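You operate a simulated robot arm through the tools that you are given. There is no shell and no other tool. Be economical: measure what you need, move in short steps, check, and stop when the job is done.

You are at the controls of a simulated robot arm. One attempt, no reset.

TASK
Wipe the tile clean, stand the orange pot on it and turn the empty disc to the purple dot.
Fine: wiping pad back where it lay; lock the disc again.

The check looks at the end state, three seconds after you hand in, the way a careful person would. Anything else that was tipped, shoved, dropped, spilled or broken makes it a failure.

THE ROBOT
A 6-joint arm with a two-finger parallel gripper, fixed in place. Base frame: the origin is at the foot of the arm, x ahead of it, y to its left, z up; the work surface is at about z = 740. Readings come in mm, degrees, newtons and seconds.
With the tool pointing down near the work surface it reaches from about 200 to 640 mm from the base axis. Its first joint turns from -66.0 to 66.0 degrees. Payload 2.7 kg.
Tool frame: the origin (TCP) lies between the finger pads and is the grasp point; the fingertips stand 23 mm ahead of it; z points along the fingers, y is the line along which they close. The gripper opens to 94 mm. The fingers are 38 mm wide and 10 mm thick; the gripper's body (54 by 96 mm) begins 39 mm behind the TCP.
Orientation is that of the tool frame in the base frame, as a unit quaternion [x, y, z, w]. With the fingers straight down and closing along the base's y, the tool's x points along the base's -x, its y along +y and its z along -z.

THE INTERFACE
- The arm moves only by the tool arm_command. Its argument "commands" is a list of rows, each a list of 3 entries, a list of its own where there are three numbers: the gripper command, from -1 (shut) to 1 (fully open), values between in proportion, then the shift along the tool's x, y, z in mm, then the turn, a rotation vector about the tool's x, y, z in degrees. In form: [[claw, [x, y, z], [wx, wy, wz]], ...]. A call has 1 to 20 rows; each row shifts and turns the commanded pose from where the row before left it, along the tool's axes as they then stand. A row lasts 0.2 s, in which the tool goes at most 50 mm and 8.6 degrees; a call with a longer step from one row to the next is refused whole, and so is a gripper value outside its range. A pose out of reach is approached as far as the arm can. The call stops where the force on the tool passes 40 N (or 10 N more than at its start, if that is more) or the arm is blocked; 0.2 s more then pass. The fingers move at their own pace (about 45 mm/s each) and stop on an object; they squeeze with about 29 N. The grip force told is the motor's: it shows also when the fingers shut on nothing. Time passes only in rows, and 0.2 s behind the last, so rows that do not move let the fingers close. The reply holds the time, the measured pose of the TCP, the force on the tool along the base axes, the opening and the grip force, in the units named above and with some noise, and new pictures: "pictures" is both (left out), scene, wrist or none.
- Cameras (640 x 400 px; columns grow to the right, rows downward): "scene" is fixed at [86.8, -443.3, 1398.1]; the picture's right is [0.67, -0.75, 0.00], its down [-0.47, -0.42, -0.78] and it looks along [0.58, 0.52, -0.63] (base axes); focal length 352 px, centre (320, 200). "wrist" rides on the gripper at [-39, 0, -44] in the tool frame; the picture's right is [0.00, -1.00, 0.00], its down [0.97, 0.00, -0.24] and it looks along [0.24, 0.00, 0.97] (tool axes); focal length 218 px, centre (320, 200). There is no depth. A picture from a camera that has moved, and an enlarged one, comes with that camera's place and axes in the base frame and with its lens.
- inspect(camera, box): a new picture of the part [left, top, right, bottom] of that camera's present view, enlarged. No time passes.
- sign_off(): hands the job in; it is judged then, once.

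Go step by step. Nothing tells you positions but the pictures and the camera data: compare them with the known pose of the tool, close in by small moves and look again before you grip or let go. The budget is 120 turns and 150 pictures, counting those below and the enlarged ones. Unless the task says otherwise, let go and move clear before handing in, and close with one line.

The tools are called after "Emit:" by a JSON object that holds its "api" and its "payload". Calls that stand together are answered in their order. arm_command: Moves the arm, as the interface text tells. Its arguments: {"type":"object","properties":{"commands":{"type":"array"},"pictures":{"type":"string","enum":["both","scene","wrist","none"]}},"required":["commands"]} The other tools are called the same way: inspect (camera, box) takes an enlarged picture of a part of a camera's view; sign_off () hands the job in.

At the start:

```text
clock: 0.0
tcp_pos: [445.9, -59.6, 1061.2]
tcp_rot: [0.0, 1.0, 0.0, -0.001]
force: [-1.2, 1.2, 0.0]
grip_width: 93.9
grasp_force: 0.0
```

scene: 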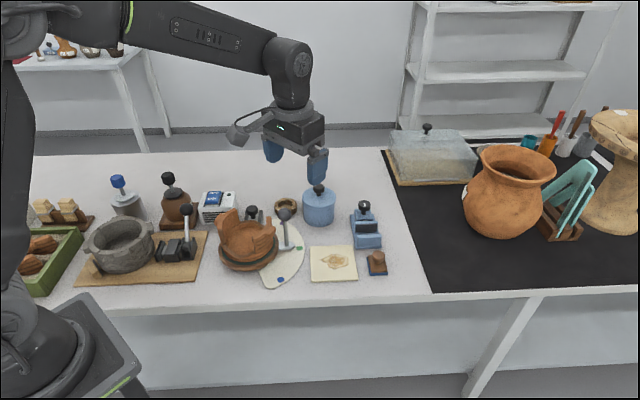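
wrist: 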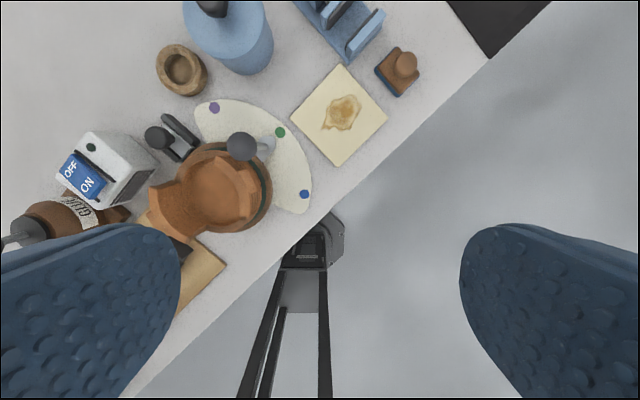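

I see a worktable with a stained tile, a small wooden-handled pad beside it, and turntables with levers. I'll take enlarged views first.

Emit:
{"api": "inspect", "payload": {"camera": "scene", "box": [200, 170, 400, 295]}}

Emit:
{"api": "inspect", "payload": {"camera": "scene", "box": [20, 165, 220, 290]}}

Emit:
{"api": "inspect", "payload": {"camera": "wrist", "box": [130, 0, 450, 200]}}

```text
3.20 times, centred on (300, 232) of scene
camera zoom: at [86.8, -443.3, 1398.1], right [0.67, -0.75, 0.0], down [-0.47, -0.42, -0.78], along [0.58, 0.52, -0.63], focal length 1125 px, centre (384, 96)
```

zoom: 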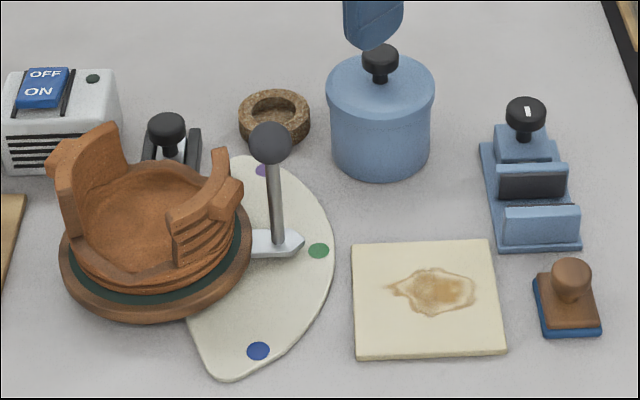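

```text
3.20 times, centred on (120, 228) of scene
camera zoom: at [86.8, -443.3, 1398.1], right [0.67, -0.75, 0.0], down [-0.47, -0.42, -0.78], along [0.58, 0.52, -0.63], focal length 1125 px, centre (960, 112)
```

zoom: 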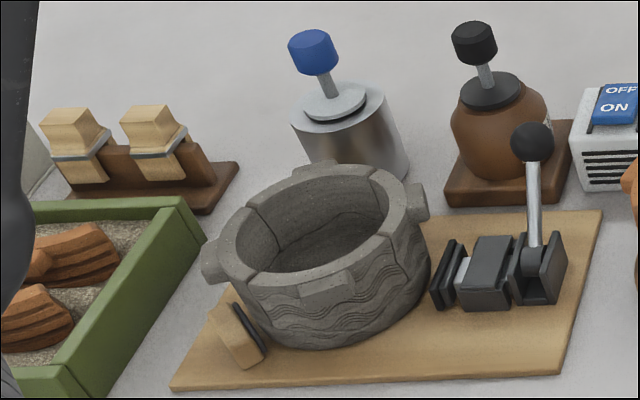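

```text
2.00 times, centred on (290, 100) of wrist
camera zoom: at [484.9, -58.6, 1105.4], right [0.0, -1.0, 0.0], down [-0.97, 0.0, 0.24], along [-0.24, 0.0, -0.97], focal length 436 px, centre (380, 400)
```

zoom: 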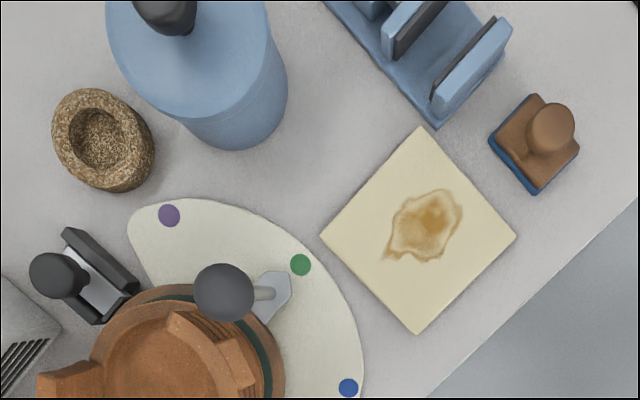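

The disc carries the orange pot, with a lever pointing at green and a black latch beside it. I take the disc to be near (420, 83), the tile near (529, -90) and the pad near (590, -169), and I'll look at the disc from above.

Emit:
{"api": "arm_command", "payload": {"commands": [[1, [0, 48, 0], [0, 0, 0]], [1, [0, 48, 0], [0, 0, 0]], [1, [0, 47, 0], [0, 0, 0]], [1, [0, 0, 0], [0, 0, 0]]], "pictures": "wrist"}}

Emit:
{"api": "inspect", "payload": {"camera": "wrist", "box": [220, 60, 420, 185]}}

```text
clock: 1.0
tcp_pos: [446.2, 84.2, 1065.0]
tcp_rot: [0.001, 1.0, 0.0, 0.0]
force: [-0.9, 0.4, -0.9]
grip_width: 94.2
grasp_force: 0.0
camera wrist: at [484.6, 84.9, 1108.6], right [0.0, -1.0, 0.0], down [-0.97, 0.0, 0.24], along [-0.24, 0.0, -0.97], focal length 218 px, centre (320, 200)
```

wrist: 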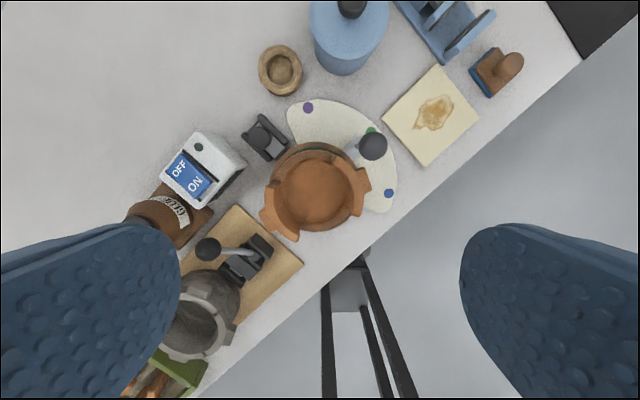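

```text
3.20 times, centred on (320, 122) of wrist
camera zoom: at [484.6, 84.9, 1108.6], right [0.0, -1.0, 0.0], down [-0.97, 0.0, 0.24], along [-0.24, 0.0, -0.97], focal length 698 px, centre (320, 448)
```

zoom: 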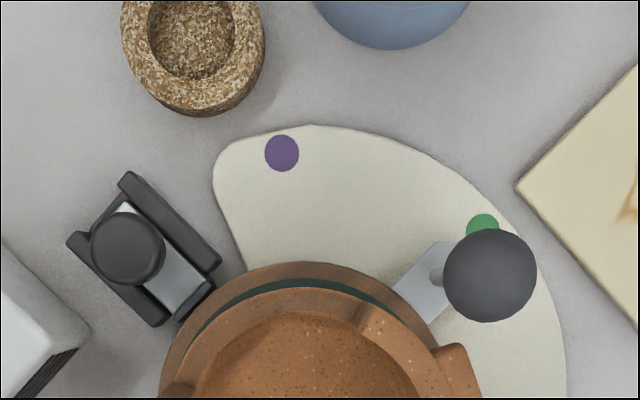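

I want closer views of the latch and the pot before planning the grip.

Emit:
{"api": "inspect", "payload": {"camera": "scene", "box": [210, 190, 310, 252]}}

Emit:
{"api": "inspect", "payload": {"camera": "wrist", "box": [230, 110, 410, 250]}}

Emit:
{"api": "inspect", "payload": {"camera": "scene", "box": [200, 195, 320, 290]}}

```text
6.40 times, centred on (260, 221) of scene
camera zoom: at [86.9, -443.3, 1398.1], right [0.67, -0.74, 0.0], down [-0.47, -0.42, -0.78], along [0.58, 0.52, -0.63], focal length 2250 px, centre (704, 66)
```

zoom: 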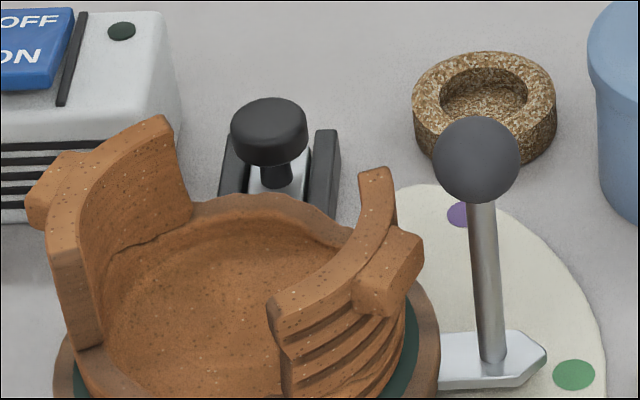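

```text
2.86 times, centred on (320, 180) of wrist
camera zoom: at [484.6, 84.9, 1108.6], right [0.0, -1.0, 0.0], down [-0.97, 0.0, 0.24], along [-0.24, 0.0, -0.97], focal length 624 px, centre (320, 257)
```

zoom: 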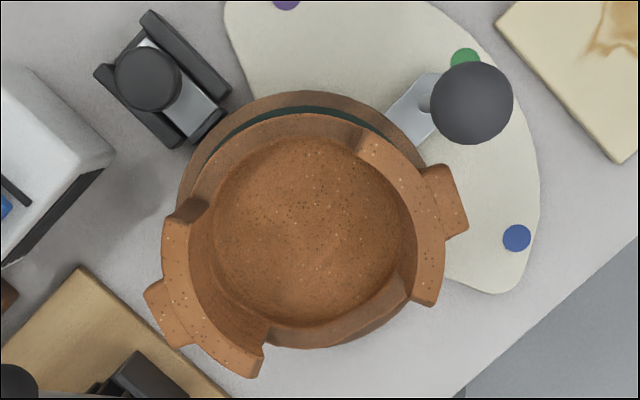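

```text
4.21 times, centred on (260, 242) of scene
camera zoom: at [86.9, -443.3, 1398.1], right [0.67, -0.74, 0.0], down [-0.47, -0.42, -0.78], along [0.58, 0.52, -0.63], focal length 1480 px, centre (573, 21)
```

zoom: 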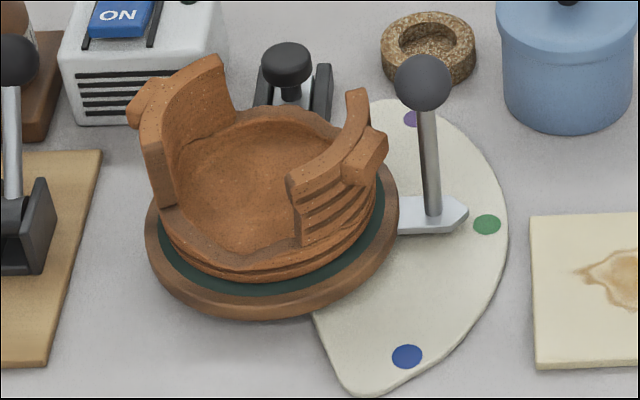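

Two opposite tall wall segments with lugs on the pot give a good radial grip, on an axis about 20° off the base's y. Wiping comes first, so I'm moving above the pad to locate its knob.

Emit:
{"api": "arm_command", "payload": {"commands": [[1, [-18, -36, 16], [0, 0, 0]], [1, [-18, -36, 16], [0, 0, 0]], [1, [-18, -36, 16], [0, 0, 0]], [1, [-18, -36, 16], [0, 0, 0]], [1, [-18, -36, 16], [0, 0, 0]], [1, [-18, -36, 16], [0, 0, 0]], [1, [-18, -36, 16], [0, 0, 0]], [1, [0, 0, 0], [0, 0, 0]]]}}

Emit:
{"api": "inspect", "payload": {"camera": "scene", "box": [300, 235, 400, 297]}}

```text
clock: 2.8
tcp_pos: [574.9, -168.2, 949.4]
tcp_rot: [0.0, 1.0, 0.0, 0.001]
force: [0.2, 0.8, -0.2]
grip_width: 94.1
grasp_force: 0.0
camera wrist: at [614.2, -167.4, 993.3], right [0.0, -1.0, 0.0], down [-0.97, 0.0, 0.24], along [-0.24, 0.0, -0.97], focal length 218 px, centre (320, 200)
```

scene: 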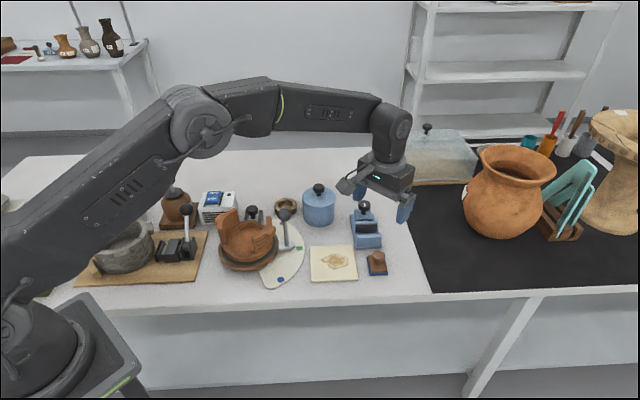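
wrist: 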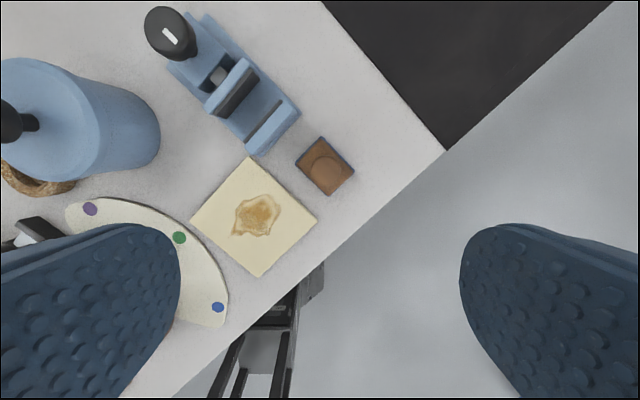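

```text
6.40 times, centred on (350, 266) of scene
camera zoom: at [86.8, -443.4, 1398.1], right [0.67, -0.75, 0.0], down [-0.47, -0.42, -0.78], along [0.58, 0.52, -0.63], focal length 2250 px, centre (128, -222)
```

zoom: 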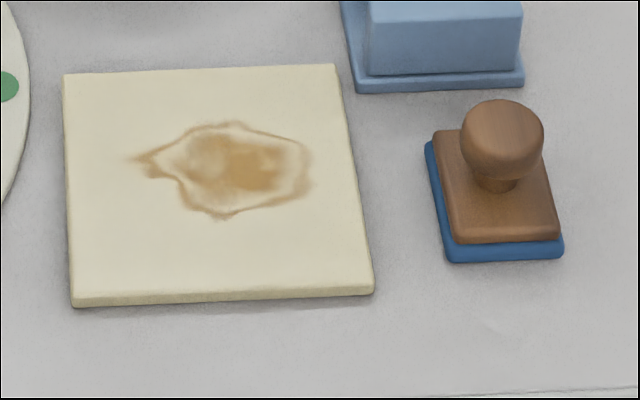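

The knob reads as about (596, -175), centre height near 775, about 31 mm across. I'm narrowing the fingers and descending above it to check.

Emit:
{"api": "arm_command", "payload": {"commands": [[0.35, [-10, -4, 35], [0, 0, 0]], [0.35, [-11, -3, 35], [0, 0, 0]], [0.35, [0, 0, 30], [0, 0, 0]], [0.35, [0, 0, 0], [0, 0, 0]]]}}

Emit:
{"api": "inspect", "payload": {"camera": "scene", "box": [320, 215, 440, 290]}}

```text
clock: 3.8
tcp_pos: [595.0, -176.4, 847.5]
tcp_rot: [0.001, 1.0, 0.0, 0.0]
force: [0.1, 0.0, 0.6]
grip_width: 63.5
grasp_force: 0.0
camera wrist: at [634.4, -174.8, 891.8], right [0.0, -1.0, 0.0], down [-0.97, 0.0, 0.24], along [-0.24, 0.0, -0.97], focal length 218 px, centre (320, 200)
```

scene: 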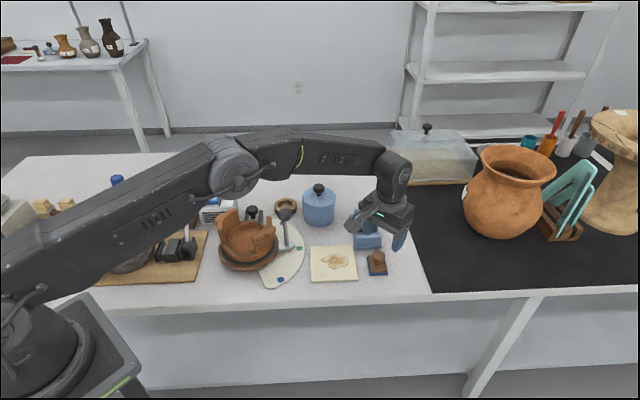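
wrist: 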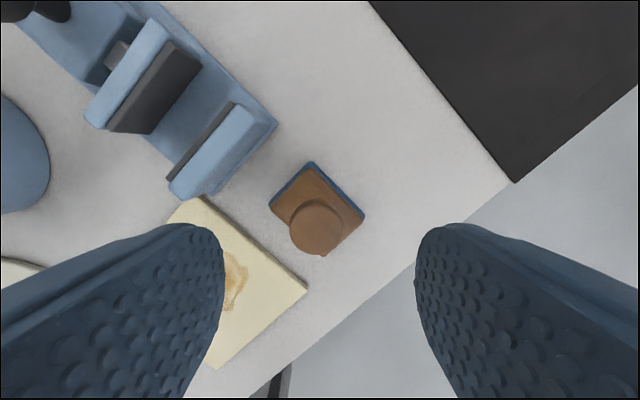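

```text
5.33 times, centred on (380, 252) of scene
camera zoom: at [86.8, -443.3, 1398.1], right [0.67, -0.75, 0.0], down [-0.47, -0.42, -0.78], along [0.58, 0.52, -0.63], focal length 1875 px, centre (0, -80)
```

zoom: 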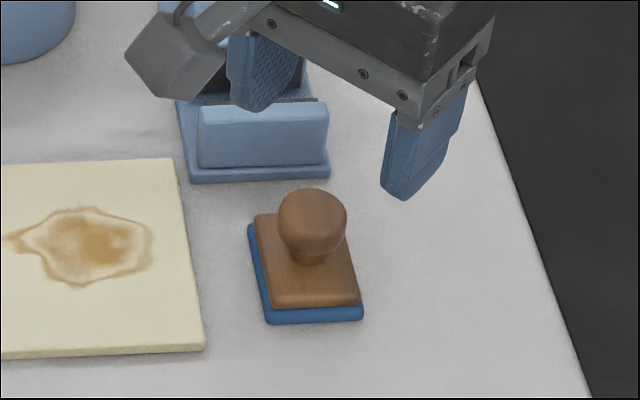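

The knob is at about (592, -173). I'm lowering around it.

Emit:
{"api": "arm_command", "payload": {"commands": [[0.35, [3, 3, 25], [0, 0, 0]], [0.35, [0, 0, 25], [0, 0, 0]], [0.35, [0, 0, 12], [0, 0, 0]], [0.35, [0, 0, 0], [0, 0, 0]]]}}

Emit:
{"api": "inspect", "payload": {"camera": "scene", "box": [320, 215, 440, 290]}}

```text
clock: 4.8
tcp_pos: [588.1, -172.9, 786.3]
tcp_rot: [0.0, 1.0, 0.0, 0.0]
force: [0.2, -0.7, -0.8]
grip_width: 63.3
grasp_force: 0.0
camera wrist: at [627.1, -172.4, 830.3], right [0.0, -1.0, 0.0], down [-0.97, 0.0, 0.24], along [-0.24, 0.0, -0.97], focal length 218 px, centre (320, 200)
```

scene: 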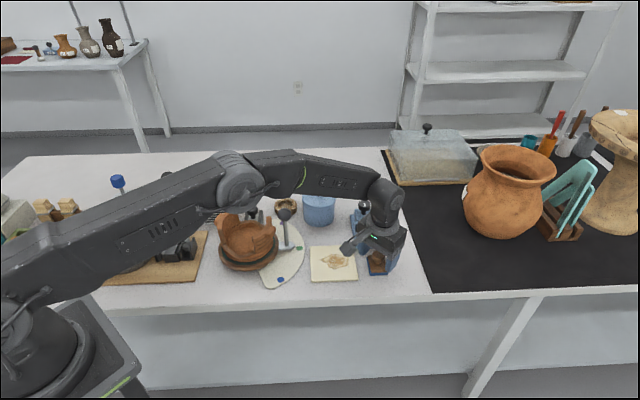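
wrist: 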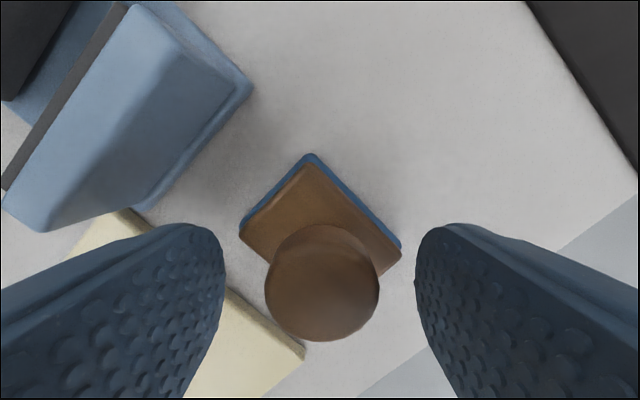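

```text
5.33 times, centred on (380, 252) of scene
camera zoom: at [86.8, -443.3, 1398.1], right [0.67, -0.75, 0.0], down [-0.47, -0.42, -0.78], along [0.58, 0.52, -0.63], focal length 1875 px, centre (0, -80)
```

zoom: 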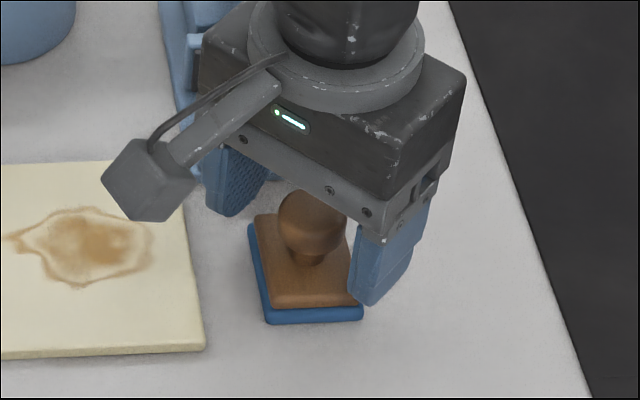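

The knob is centred between the fingers. Closing now.

Emit:
{"api": "arm_command", "payload": {"commands": [[0.35, [-4, 0, 3], [0, 0, 0]], [0.0, [0, 0, 0], [0, 0, 0]], [-0.3, [0, 0, 0], [0, 0, 0]], [-0.6, [0, 0, 0], [0, 0, 0]], [-1, [0, 0, 0], [0, 0, 0]], [-1, [0, 0, 0], [0, 0, 0]]], "pictures": "wrist"}}

```text
clock: 6.2
tcp_pos: [591.7, -171.8, 784.1]
tcp_rot: [0.0, 1.0, 0.001, 0.0]
force: [-0.1, 0.9, 0.2]
grip_width: 28.3
grasp_force: 29.4
camera wrist: at [631.5, -171.8, 827.9], right [0.0, -1.0, 0.0], down [-0.97, 0.0, 0.24], along [-0.24, 0.0, -0.97], focal length 218 px, centre (320, 200)
```

wrist: 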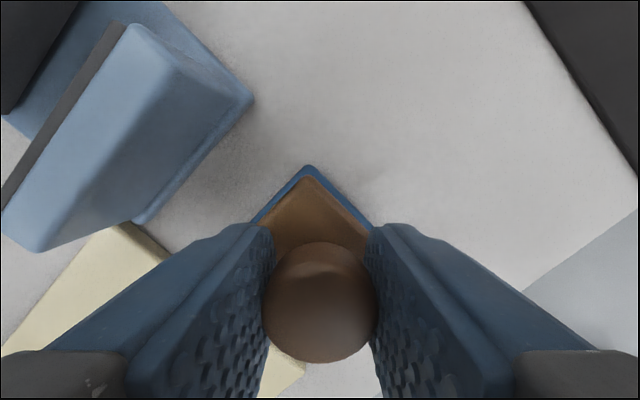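

The pad is held, its home being TCP (591.7, -171.8, 784.1). I'm lifting it and carrying it over the stain.

Emit:
{"api": "arm_command", "payload": {"commands": [[-1, [0, 0, -15], [0, 0, 0]], [-1, [0, 0, -15], [0, 0, 0]], [-1, [20, 27, 0], [0, 0, 0]], [-1, [20, 27, 0], [0, 0, 0]], [-1, [20, 27, 0], [0, 0, 0]], [-1, [0, 0, 0], [0, 0, 0]]]}}

Emit:
{"api": "inspect", "payload": {"camera": "scene", "box": [280, 205, 400, 290]}}

```text
clock: 7.6
tcp_pos: [530.9, -90.9, 814.5]
tcp_rot: [0.001, 1.0, 0.0, -0.001]
force: [-0.1, 0.3, -0.5]
grip_width: 28.5
grasp_force: 28.6
camera wrist: at [571.2, -89.8, 858.3], right [0.0, -1.0, 0.0], down [-0.97, 0.0, 0.24], along [-0.24, 0.0, -0.97], focal length 218 px, centre (320, 200)
```

scene: 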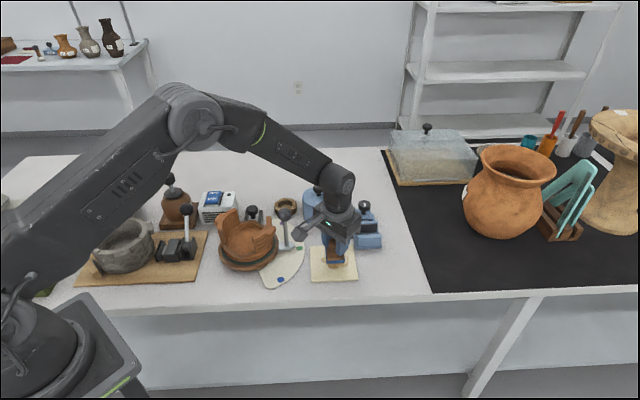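
wrist: 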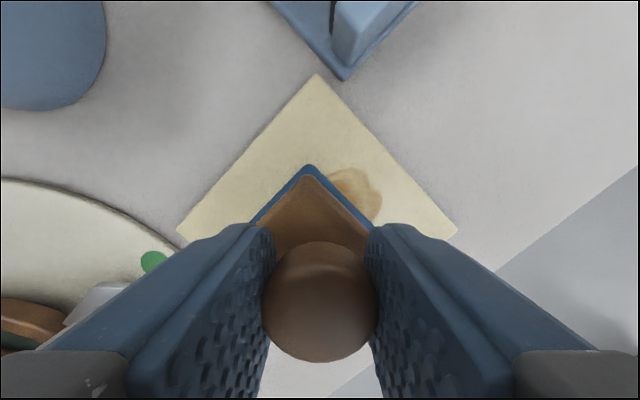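

```text
4.71 times, centred on (340, 248) of scene
camera zoom: at [86.9, -443.3, 1398.1], right [0.67, -0.74, 0.0], down [-0.47, -0.42, -0.78], along [0.58, 0.52, -0.63], focal length 1654 px, centre (226, -24)
```

zoom: 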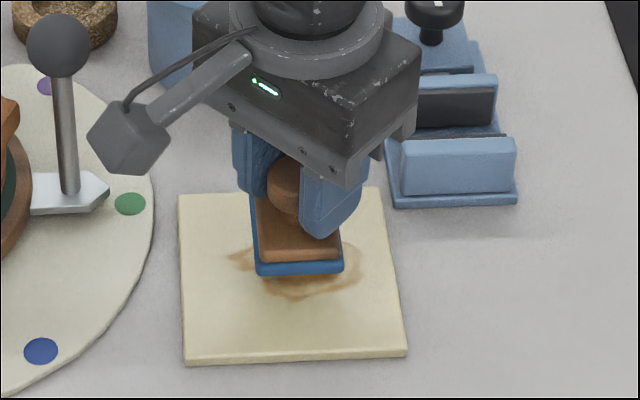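

The tile centre reads as (526, -88) and the stain centre as about (531, -92), with a half width of 35 mm along the tile's edge. I'm lowering the pad until light contact.

Emit:
{"api": "arm_command", "payload": {"commands": [[-1, [0, 0, 16], [0, 0, 0]], [-1, [0, 0, 3], [0, 0, 0]], [-1, [0, 0, 2], [0, 0, 0]], [-1, [0, 0, 1], [0, 0, 0]], [-1, [0, 0, 1], [0, 0, 0]]], "pictures": "none"}}

```text
clock: 8.8
tcp_pos: [535.0, -90.4, 792.9]
tcp_rot: [0.0, 1.0, -0.001, 0.001]
force: [-0.7, -1.4, 2.3]
grip_width: 28.4
grasp_force: 28.7
```

Emit:
{"api": "arm_command", "payload": {"commands": [[-1, [0, 0, 1], [0, 0, 0]], [-1, [0, 0, 1], [0, 0, 0]], [-1, [0, 0, 0], [0, 0, 0]]], "pictures": "none"}}

```text
clock: 9.6
tcp_pos: [534.5, -91.8, 790.1]
tcp_rot: [-0.001, 1.0, -0.001, 0.002]
force: [-5.7, -3.2, 25.1]
grip_width: 28.5
grasp_force: 28.9
```

Contact with the tile is firm at 25 N, so I'm easing off a little before a first short stroke.

Emit:
{"api": "arm_command", "payload": {"commands": [[-1, [0, 0, -0.8], [0, 0, 0]], [-1, [-7, -7, 0], [0, 0, 0]], [-1, [-7, -7, 0], [0, 0, 0]], [-1, [-7, -7, 0], [0, 0, 0]], [-1, [7, 7, 0], [0, 0, 0]], [-1, [7, 7, 0], [0, 0, 0]], [-1, [7, 7, 0], [0, 0, 0]], [-1, [7, 7, 0], [0, 0, 0]], [-1, [7, 7, 0], [0, 0, 0]], [-1, [7, 7, 0], [0, 0, 0]]]}}

Emit:
{"api": "inspect", "payload": {"camera": "scene", "box": [280, 205, 400, 290]}}

```text
clock: 11.8
tcp_pos: [514.5, -68.5, 790.5]
tcp_rot: [0.0, 1.0, 0.0, 0.002]
force: [6.0, -6.0, 14.4]
grip_width: 28.3
grasp_force: 29.2
camera wrist: at [552.5, -69.5, 833.9], right [0.0, -1.0, 0.0], down [-0.97, 0.0, 0.24], along [-0.24, 0.0, -0.97], focal length 218 px, centre (320, 200)
```

scene: 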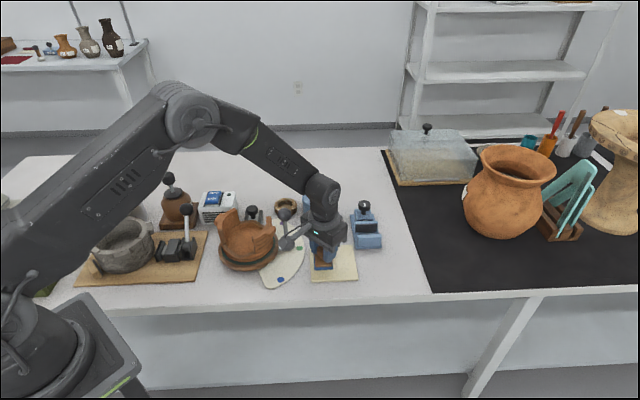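
wrist: 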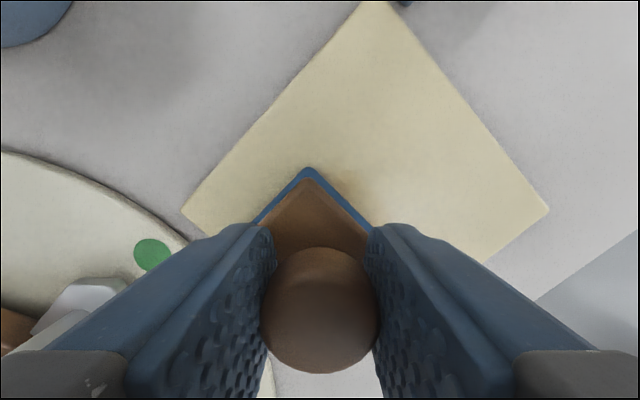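

```text
4.71 times, centred on (340, 248) of scene
camera zoom: at [86.7, -443.4, 1398.1], right [0.67, -0.75, 0.0], down [-0.47, -0.42, -0.78], along [0.58, 0.52, -0.63], focal length 1654 px, centre (226, -24)
```

zoom: 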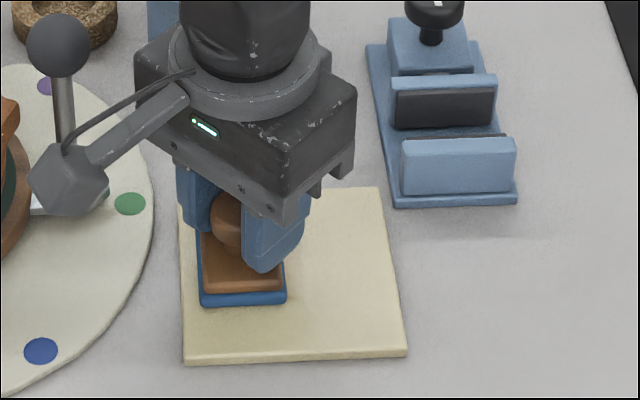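

The stain is fading and the tile holds still. I'm adding strokes on both sides of the first line.

Emit:
{"api": "arm_command", "payload": {"commands": [[-1, [-9, 9, 0], [0, 0, 0]], [-1, [-8, -8, 0], [0, 0, 0]], [-1, [-8, -8, 0], [0, 0, 0]], [-1, [-8, -8, 0], [0, 0, 0]], [-1, [-8, -8, 0], [0, 0, 0]], [-1, [-8, -8, 0], [0, 0, 0]], [-1, [9, -9, 0], [0, 0, 0]], [-1, [8, 8, 0], [0, 0, 0]], [-1, [8, 8, 0], [0, 0, 0]], [-1, [8, 8, 0], [0, 0, 0]], [-1, [8, 8, 0], [0, 0, 0]], [-1, [8, 8, 0], [0, 0, 0]], [-1, [9, -9, 0], [0, 0, 0]], [-1, [-8, -8, 0], [0, 0, 0]], [-1, [-8, -8, 0], [0, 0, 0]], [-1, [-8, -8, 0], [0, 0, 0]], [-1, [-8, -8, 0], [0, 0, 0]], [-1, [-8, -8, 0], [0, 0, 0]]], "pictures": "none"}}

Emit:
{"api": "arm_command", "payload": {"commands": [[-1, [-9, 9, 0], [0, 0, 0]], [-1, [8, 8, 0], [0, 0, 0]], [-1, [8, 8, 0], [0, 0, 0]], [-1, [8, 8, 0], [0, 0, 0]], [-1, [-8, -8, 0], [0, 0, 0]], [-1, [-8, -8, 0], [0, 0, 0]], [-1, [-8, -8, 0], [0, 0, 0]], [-1, [0, 0, -12], [0, 0, 0]], [-1, [0, 0, -14], [0, 0, 0]], [-1, [-15, -20, -4], [0, 0, 0]], [-1, [-15, -20, 0], [0, 0, 0]], [-1, [0, 0, 0], [0, 0, 0]]]}}

Emit:
{"api": "inspect", "payload": {"camera": "scene", "box": [280, 205, 400, 290]}}

```text
clock: 15.6
tcp_pos: [543.7, -118.8, 789.7]
tcp_rot: [0.0, 1.0, 0.0, 0.0]
force: [-1.8, 2.1, 7.4]
grip_width: 28.5
grasp_force: 29.0
```

```text
clock: 18.2
tcp_pos: [583.5, -150.2, 822.1]
tcp_rot: [0.0, 1.0, 0.0, -0.001]
force: [-0.3, -0.3, -0.3]
grip_width: 28.8
grasp_force: 28.9
camera wrist: at [622.6, -150.7, 865.6], right [0.0, -1.0, 0.0], down [-0.97, 0.0, 0.24], along [-0.24, 0.0, -0.97], focal length 218 px, centre (320, 200)
```

scene: 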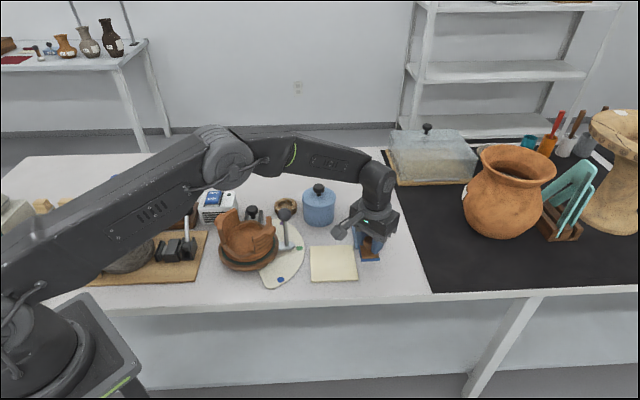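
wrist: 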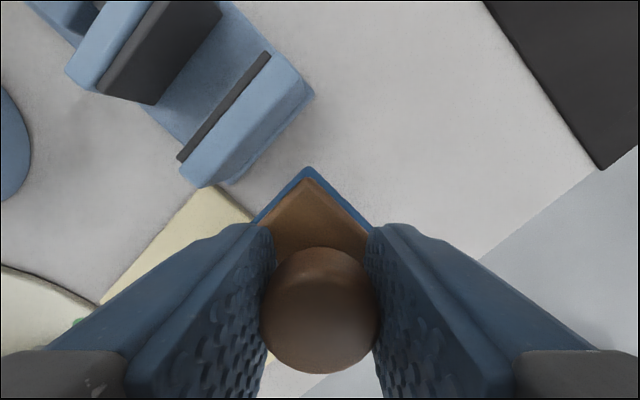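

```text
4.71 times, centred on (340, 248) of scene
camera zoom: at [86.8, -443.4, 1398.1], right [0.67, -0.75, 0.0], down [-0.47, -0.42, -0.78], along [0.58, 0.52, -0.63], focal length 1654 px, centre (226, -24)
```

zoom: 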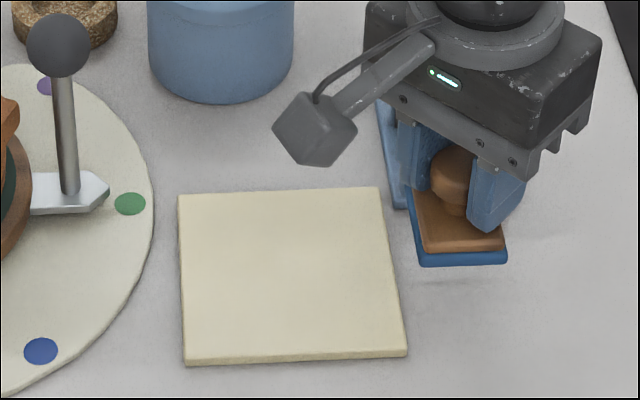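

The tile looks clean. I'm checking closer for traces before putting the pad back.

Emit:
{"api": "inspect", "payload": {"camera": "scene", "box": [305, 240, 361, 285]}}

Emit:
{"api": "arm_command", "payload": {"commands": [[-1, [-8.2, -21.6, 0], [0, 0, 0]], [-1, [0, 0, 18], [0, 0, 0]], [-1, [0, 0, 14], [0, 0, 0]], [-1, [0, 0, 4], [0, 0, 0]], [-1, [0, 0, 0], [0, 0, 0]]], "pictures": "wrist"}}

```text
8.89 times, centred on (333, 262) of scene
camera zoom: at [86.8, -443.4, 1398.1], right [0.67, -0.75, 0.0], down [-0.47, -0.42, -0.78], along [0.58, 0.52, -0.63], focal length 3124 px, centre (204, -356)
```

zoom: 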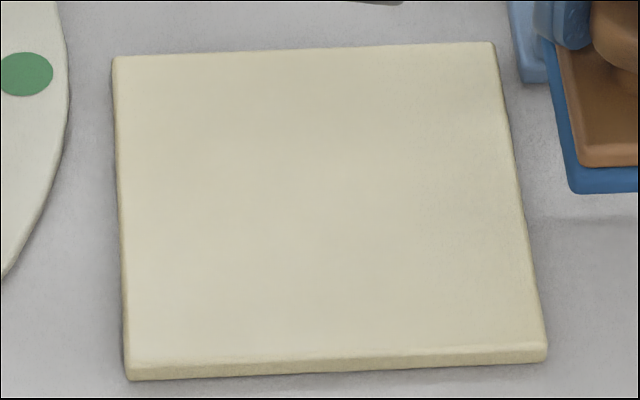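

```text
clock: 19.4
tcp_pos: [592.2, -173.4, 784.3]
tcp_rot: [0.001, 1.0, 0.0, 0.0]
force: [0.5, 0.4, -0.3]
grip_width: 28.4
grasp_force: 29.3
camera wrist: at [631.5, -173.0, 828.3], right [0.0, -1.0, 0.0], down [-0.97, 0.0, 0.24], along [-0.24, 0.0, -0.97], focal length 218 px, centre (320, 200)
```

wrist: 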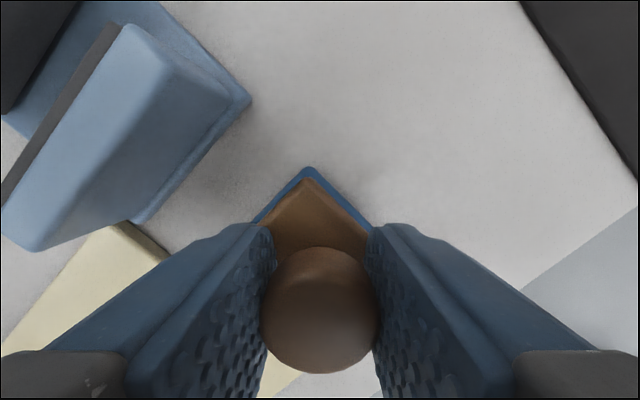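

The tile is clean. The pad is at its home but slid up slightly in the grip, so I'm lowering to contact and then releasing.

Emit:
{"api": "arm_command", "payload": {"commands": [[-1, [0, 1, 1], [0, 0, 0]], [-1, [0, 0, 1], [0, 0, 0]], [-1, [0, 0, 1], [0, 0, 0]]], "pictures": "none"}}

```text
clock: 20.2
tcp_pos: [591.7, -171.7, 781.6]
tcp_rot: [0.0, 1.0, 0.001, 0.001]
force: [0.8, -0.3, 1.7]
grip_width: 28.3
grasp_force: 28.5
```

Emit:
{"api": "arm_command", "payload": {"commands": [[-0.2, [0, 0, 0.3], [0, 0, 0]], [0.1, [0, 0, 0], [0, 0, 0]], [0.35, [0, 0, 0], [0, 0, 0]], [0.35, [0, 0, 0], [0, 0, 0]], [0.35, [0, 0, -30], [0, 0, 0]], [0.35, [0, 0, -45], [0, 0, 0]], [1, [0, 0, -45], [0, 0, 0]], [1, [0, 0, -45], [0, 0, 0]], [1, [0, 0, 0], [0, 0, 0]]]}}

Emit:
{"api": "inspect", "payload": {"camera": "scene", "box": [300, 235, 400, 297]}}

```text
clock: 22.2
tcp_pos: [590.0, -172.5, 946.3]
tcp_rot: [0.0, 1.0, 0.001, 0.0]
force: [0.0, 0.8, 0.5]
grip_width: 94.0
grasp_force: 0.1
camera wrist: at [629.8, -171.3, 990.4], right [0.0, -1.0, 0.0], down [-0.97, 0.0, 0.24], along [-0.24, 0.0, -0.97], focal length 218 px, centre (320, 200)
```

scene: 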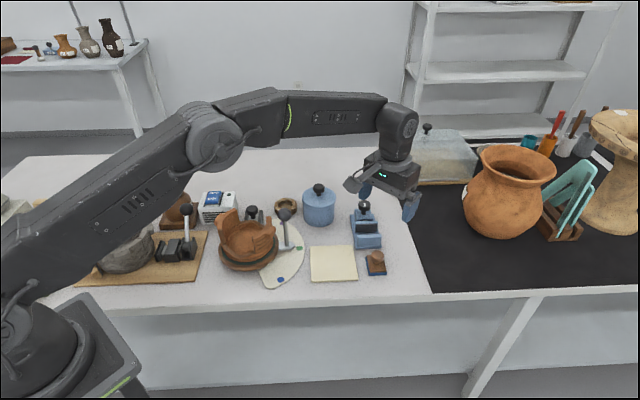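
wrist: 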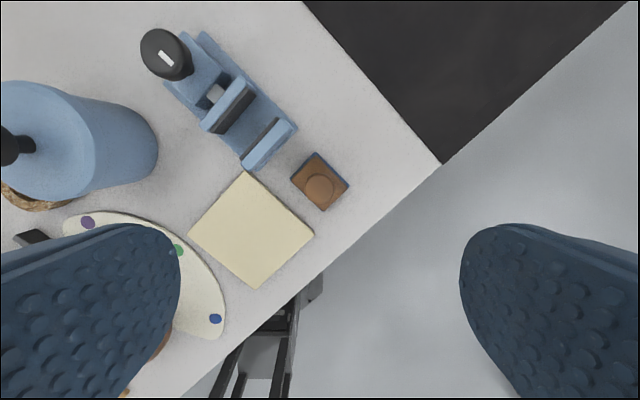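

```text
6.40 times, centred on (350, 266) of scene
camera zoom: at [86.8, -443.3, 1398.1], right [0.67, -0.75, 0.0], down [-0.47, -0.42, -0.78], along [0.58, 0.52, -0.63], focal length 2250 px, centre (128, -222)
```

zoom: 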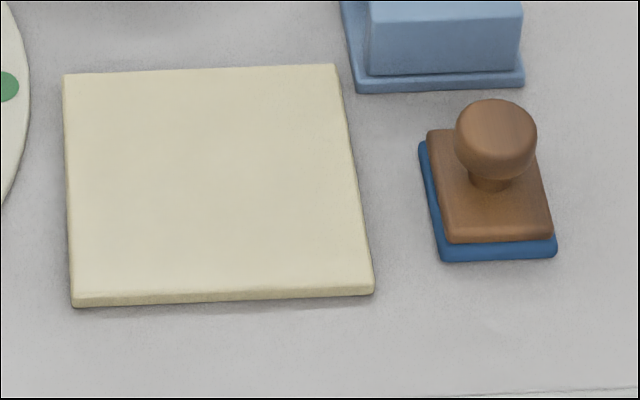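

The pad is back within about 3 mm and the tile is clean. Next I'm moving above the pot's far (+y) wall segment with the tool turned by about -20°.

Emit:
{"api": "arm_command", "payload": {"commands": [[1, [23, 40, -2], [0, 0, 0]], [1, [23, 40, -2], [0, 0, 0]], [1, [23, 40, -2], [0, 0, 0]], [1, [23, 40, -2], [0, 0, 0]], [1, [23, 40, -2], [0, 0, 0]], [1, [23, 40, -2], [0, 0, 0]], [1, [23, 40, -2], [0, 0, 0]], [1, [0, 20, 0], [0, 0, -6.5]], [1, [0, 0, 0], [0, 0, -6.5]], [1, [0, 0, 0], [0, 0, -6.5]], [1, [0, 0, 0], [0, 0, 0]]]}}

Emit:
{"api": "inspect", "payload": {"camera": "wrist", "box": [220, 60, 460, 240]}}

```text
clock: 24.6
tcp_pos: [430.0, 127.9, 960.7]
tcp_rot: [-0.17, 0.986, 0.0, 0.0]
force: [-0.2, 0.2, 0.2]
grip_width: 93.7
grasp_force: 0.0
camera wrist: at [467.1, 141.7, 1004.1], right [0.34, -0.94, 0.0], down [-0.91, -0.33, 0.24], along [-0.23, -0.08, -0.97], focal length 218 px, centre (320, 200)
```

scene: 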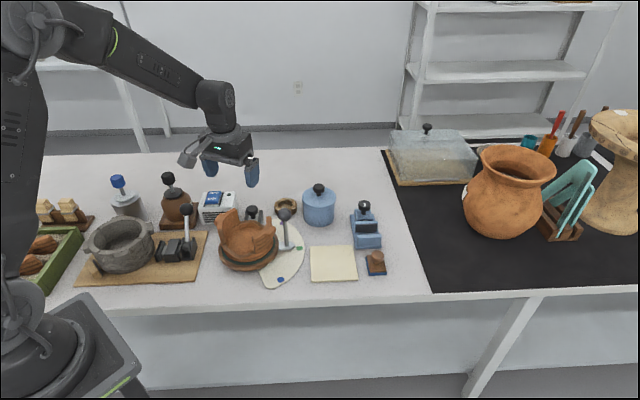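
wrist: 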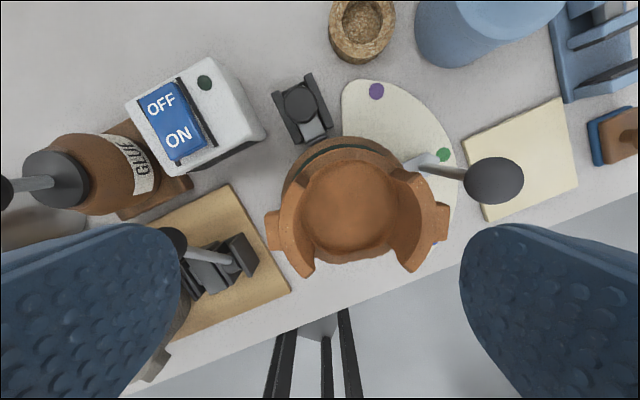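

```text
2.22 times, centred on (340, 150) of wrist
camera zoom: at [467.1, 141.7, 1004.1], right [0.34, -0.94, 0.0], down [-0.91, -0.33, 0.24], along [-0.23, -0.08, -0.97], focal length 485 px, centre (276, 311)
```

zoom: 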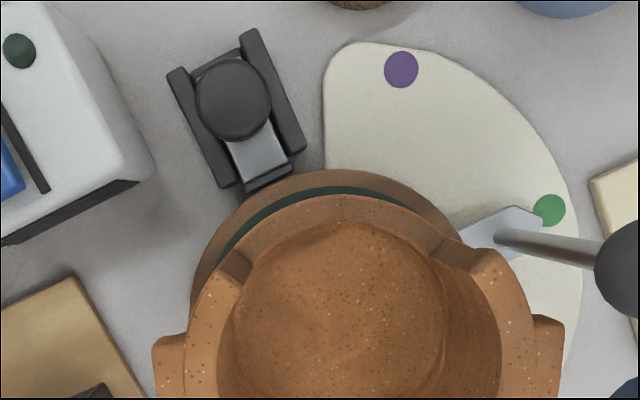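

The tool now lines up with the lug axis. I take the +y wall-and-lug grip centre to be about (394, 147), with the rim top near z 838, and I'm approaching above it.

Emit:
{"api": "arm_command", "payload": {"commands": [[1, [14, 15, 20], [0, 0, 0]], [1, [13, 15, 25], [0, 0, 0]], [1, [0, 0, 28], [0, 0, 0]], [1, [0, 0, 0], [0, 0, 0]]]}}

Emit:
{"api": "inspect", "payload": {"camera": "scene", "box": [180, 160, 320, 280]}}

```text
clock: 25.6
tcp_pos: [393.1, 148.7, 884.7]
tcp_rot: [-0.169, 0.986, 0.0, 0.0]
force: [-0.6, -0.1, 0.0]
grip_width: 93.7
grasp_force: 0.1
camera wrist: at [430.0, 162.9, 928.8], right [0.33, -0.94, 0.0], down [-0.92, -0.32, 0.24], along [-0.23, -0.08, -0.97], focal length 218 px, centre (320, 200)
```

scene: 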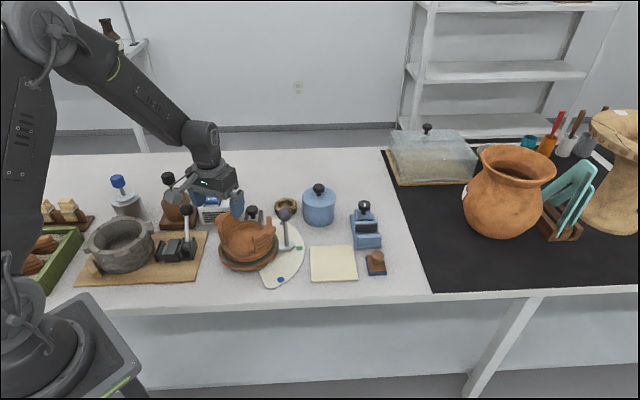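
wrist: 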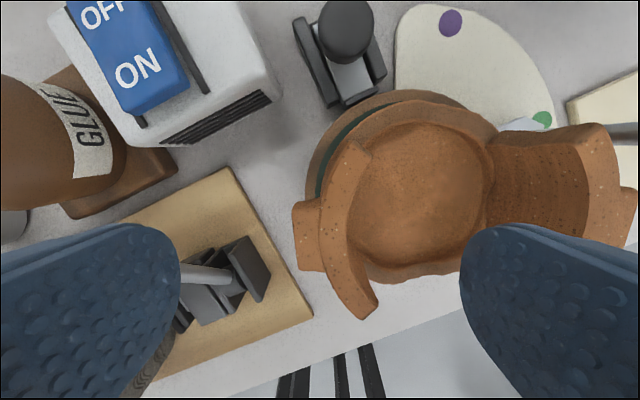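

```text
3.33 times, centred on (250, 220) of scene
camera zoom: at [86.8, -443.3, 1398.1], right [0.67, -0.75, 0.0], down [-0.47, -0.42, -0.78], along [0.58, 0.52, -0.63], focal length 1172 px, centre (553, 133)
```

zoom: 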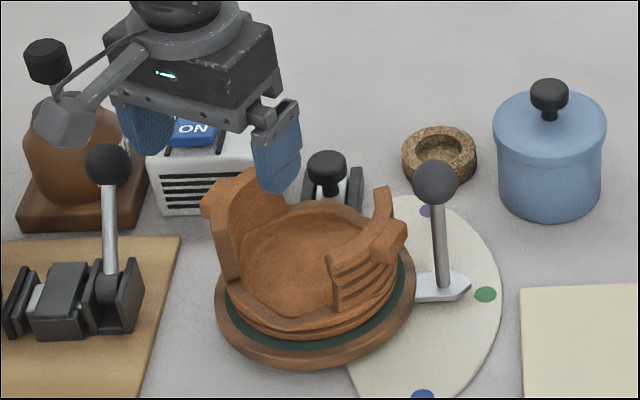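

The grip centre is about 3 mm inward and a few degrees off. I'm adjusting, then lowering so one finger goes inside the pot and the other outside the lug.

Emit:
{"api": "arm_command", "payload": {"commands": [[1, [2, -3, 0], [0, 0, -4]], [1, [0, 0, 20], [0, 0, 0]], [1, [0, 0, 20], [0, 0, 0]], [1, [0, 0, 10], [0, 0, 0]], [1, [0, 0, 0], [0, 0, 0]]]}}

Emit:
{"api": "inspect", "payload": {"camera": "scene", "box": [180, 160, 320, 280]}}

```text
clock: 26.8
tcp_pos: [394.3, 145.3, 836.6]
tcp_rot: [-0.203, 0.979, 0.0, 0.001]
force: [0.7, -0.2, -0.2]
grip_width: 93.9
grasp_force: 0.1
camera wrist: at [428.9, 160.9, 880.7], right [0.4, -0.92, 0.0], down [-0.89, -0.39, 0.24], along [-0.22, -0.1, -0.97], focal length 218 px, centre (320, 200)
```

scene: 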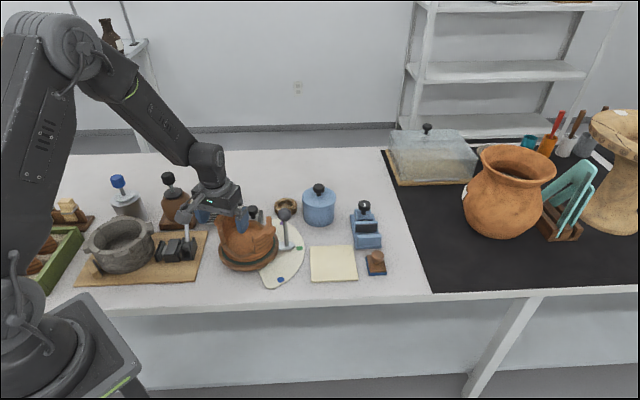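
wrist: 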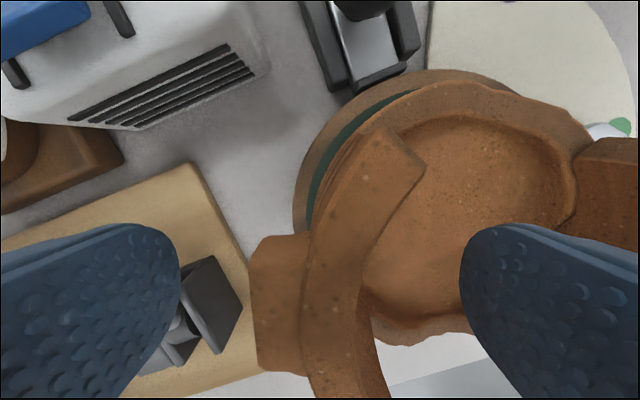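

```text
3.33 times, centred on (250, 220) of scene
camera zoom: at [86.8, -443.3, 1398.1], right [0.67, -0.75, 0.0], down [-0.47, -0.42, -0.78], along [0.58, 0.52, -0.63], focal length 1172 px, centre (553, 133)
```

zoom: 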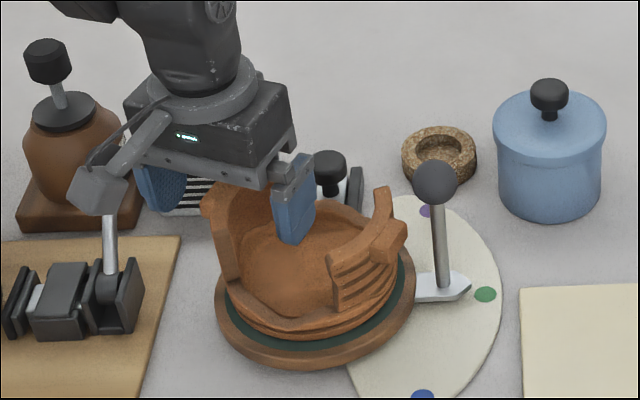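

It's aligned. Final lowering of 12 mm and a small centring shift, then closing.

Emit:
{"api": "arm_command", "payload": {"commands": [[1, [-1, 2.5, 12], [0, 0, 0]], [0.5, [0, 0, 0], [0, 0, 0]], [0.2, [0, 0, 0], [0, 0, 0]], [0, [0, 0, 0], [0, 0, 0]], [-0.3, [0, 0, 0], [0, 0, 0]], [-1, [0, 0, 0], [0, 0, 0]], [-1, [0, 0, 0], [0, 0, 0]]]}}

Emit:
{"api": "inspect", "payload": {"camera": "scene", "box": [180, 160, 320, 280]}}

```text
clock: 28.4
tcp_pos: [392.1, 147.7, 827.1]
tcp_rot: [-0.204, 0.979, 0.0, 0.001]
force: [1.3, -3.5, 3.8]
grip_width: 27.2
grasp_force: 29.2
camera wrist: at [428.9, 163.9, 869.9], right [0.4, -0.92, 0.0], down [-0.89, -0.39, 0.24], along [-0.22, -0.1, -0.97], focal length 218 px, centre (320, 200)
```

scene: 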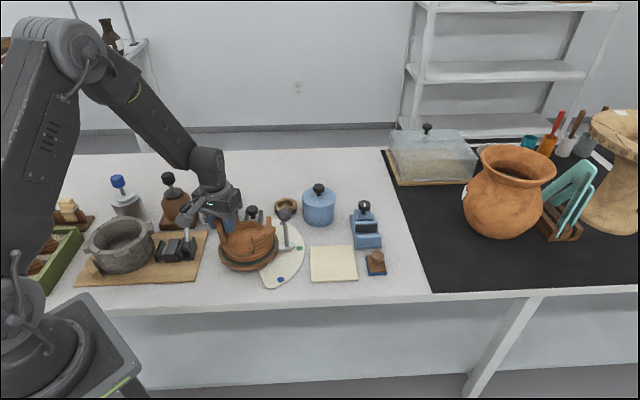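
wrist: 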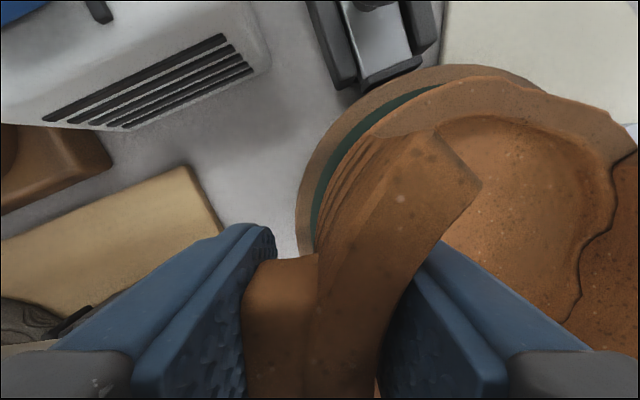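

```text
3.33 times, centred on (250, 220) of scene
camera zoom: at [86.8, -443.4, 1398.1], right [0.67, -0.75, 0.0], down [-0.47, -0.42, -0.78], along [0.58, 0.52, -0.63], focal length 1172 px, centre (553, 133)
```

zoom: 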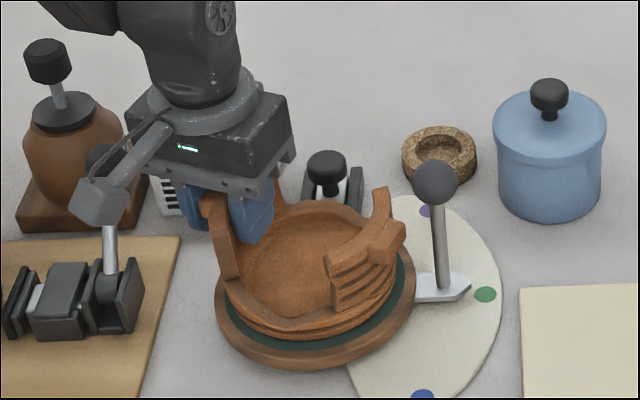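

The pot is gripped across wall and lug at 27 mm. I'm lifting a little to test.

Emit:
{"api": "arm_command", "payload": {"commands": [[-1, [0, 0, -3], [0, 0, 0]], [-1, [0, 0, -5], [0, 0, 0]], [-1, [0, 0, -8], [0, 0, 0]], [-1, [0, 0, -8], [0, 0, 0]], [-1, [0, 0, 0], [0, 0, 0]]]}}

Emit:
{"api": "inspect", "payload": {"camera": "scene", "box": [180, 160, 320, 280]}}

```text
clock: 29.6
tcp_pos: [391.7, 148.3, 848.0]
tcp_rot: [-0.203, 0.979, 0.0, 0.0]
force: [-0.2, 0.1, -4.0]
grip_width: 26.8
grasp_force: 28.9
camera wrist: at [428.7, 164.2, 891.5], right [0.4, -0.92, 0.0], down [-0.89, -0.39, 0.24], along [-0.22, -0.1, -0.97], focal length 218 px, centre (320, 200)
```

scene: 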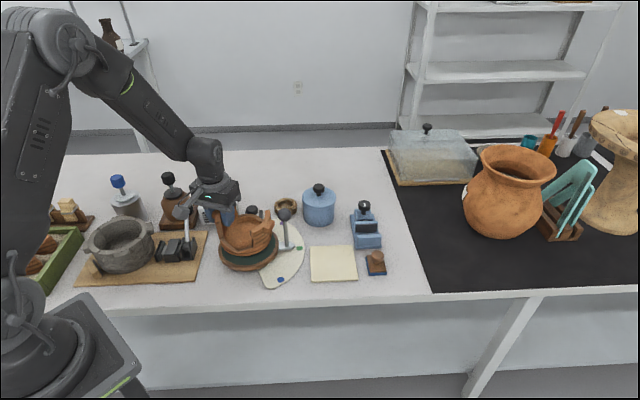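
wrist: 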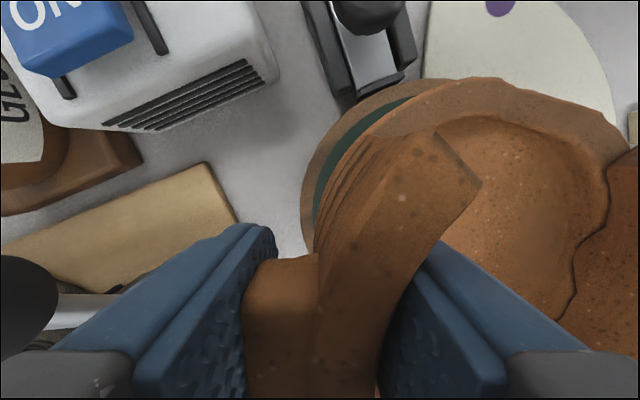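

```text
3.33 times, centred on (250, 220) of scene
camera zoom: at [86.9, -443.3, 1398.1], right [0.67, -0.75, 0.0], down [-0.47, -0.42, -0.78], along [0.58, 0.52, -0.63], focal length 1172 px, centre (553, 133)
```

zoom: 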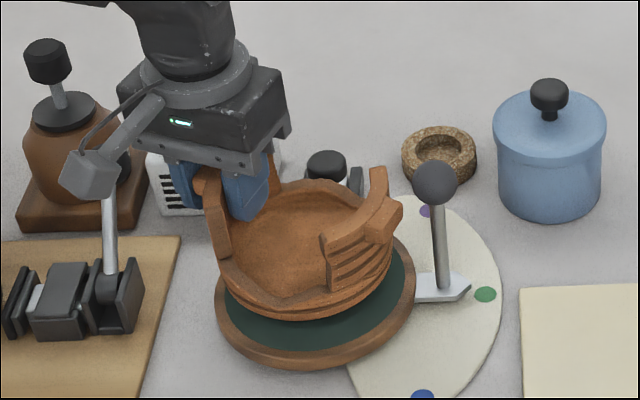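

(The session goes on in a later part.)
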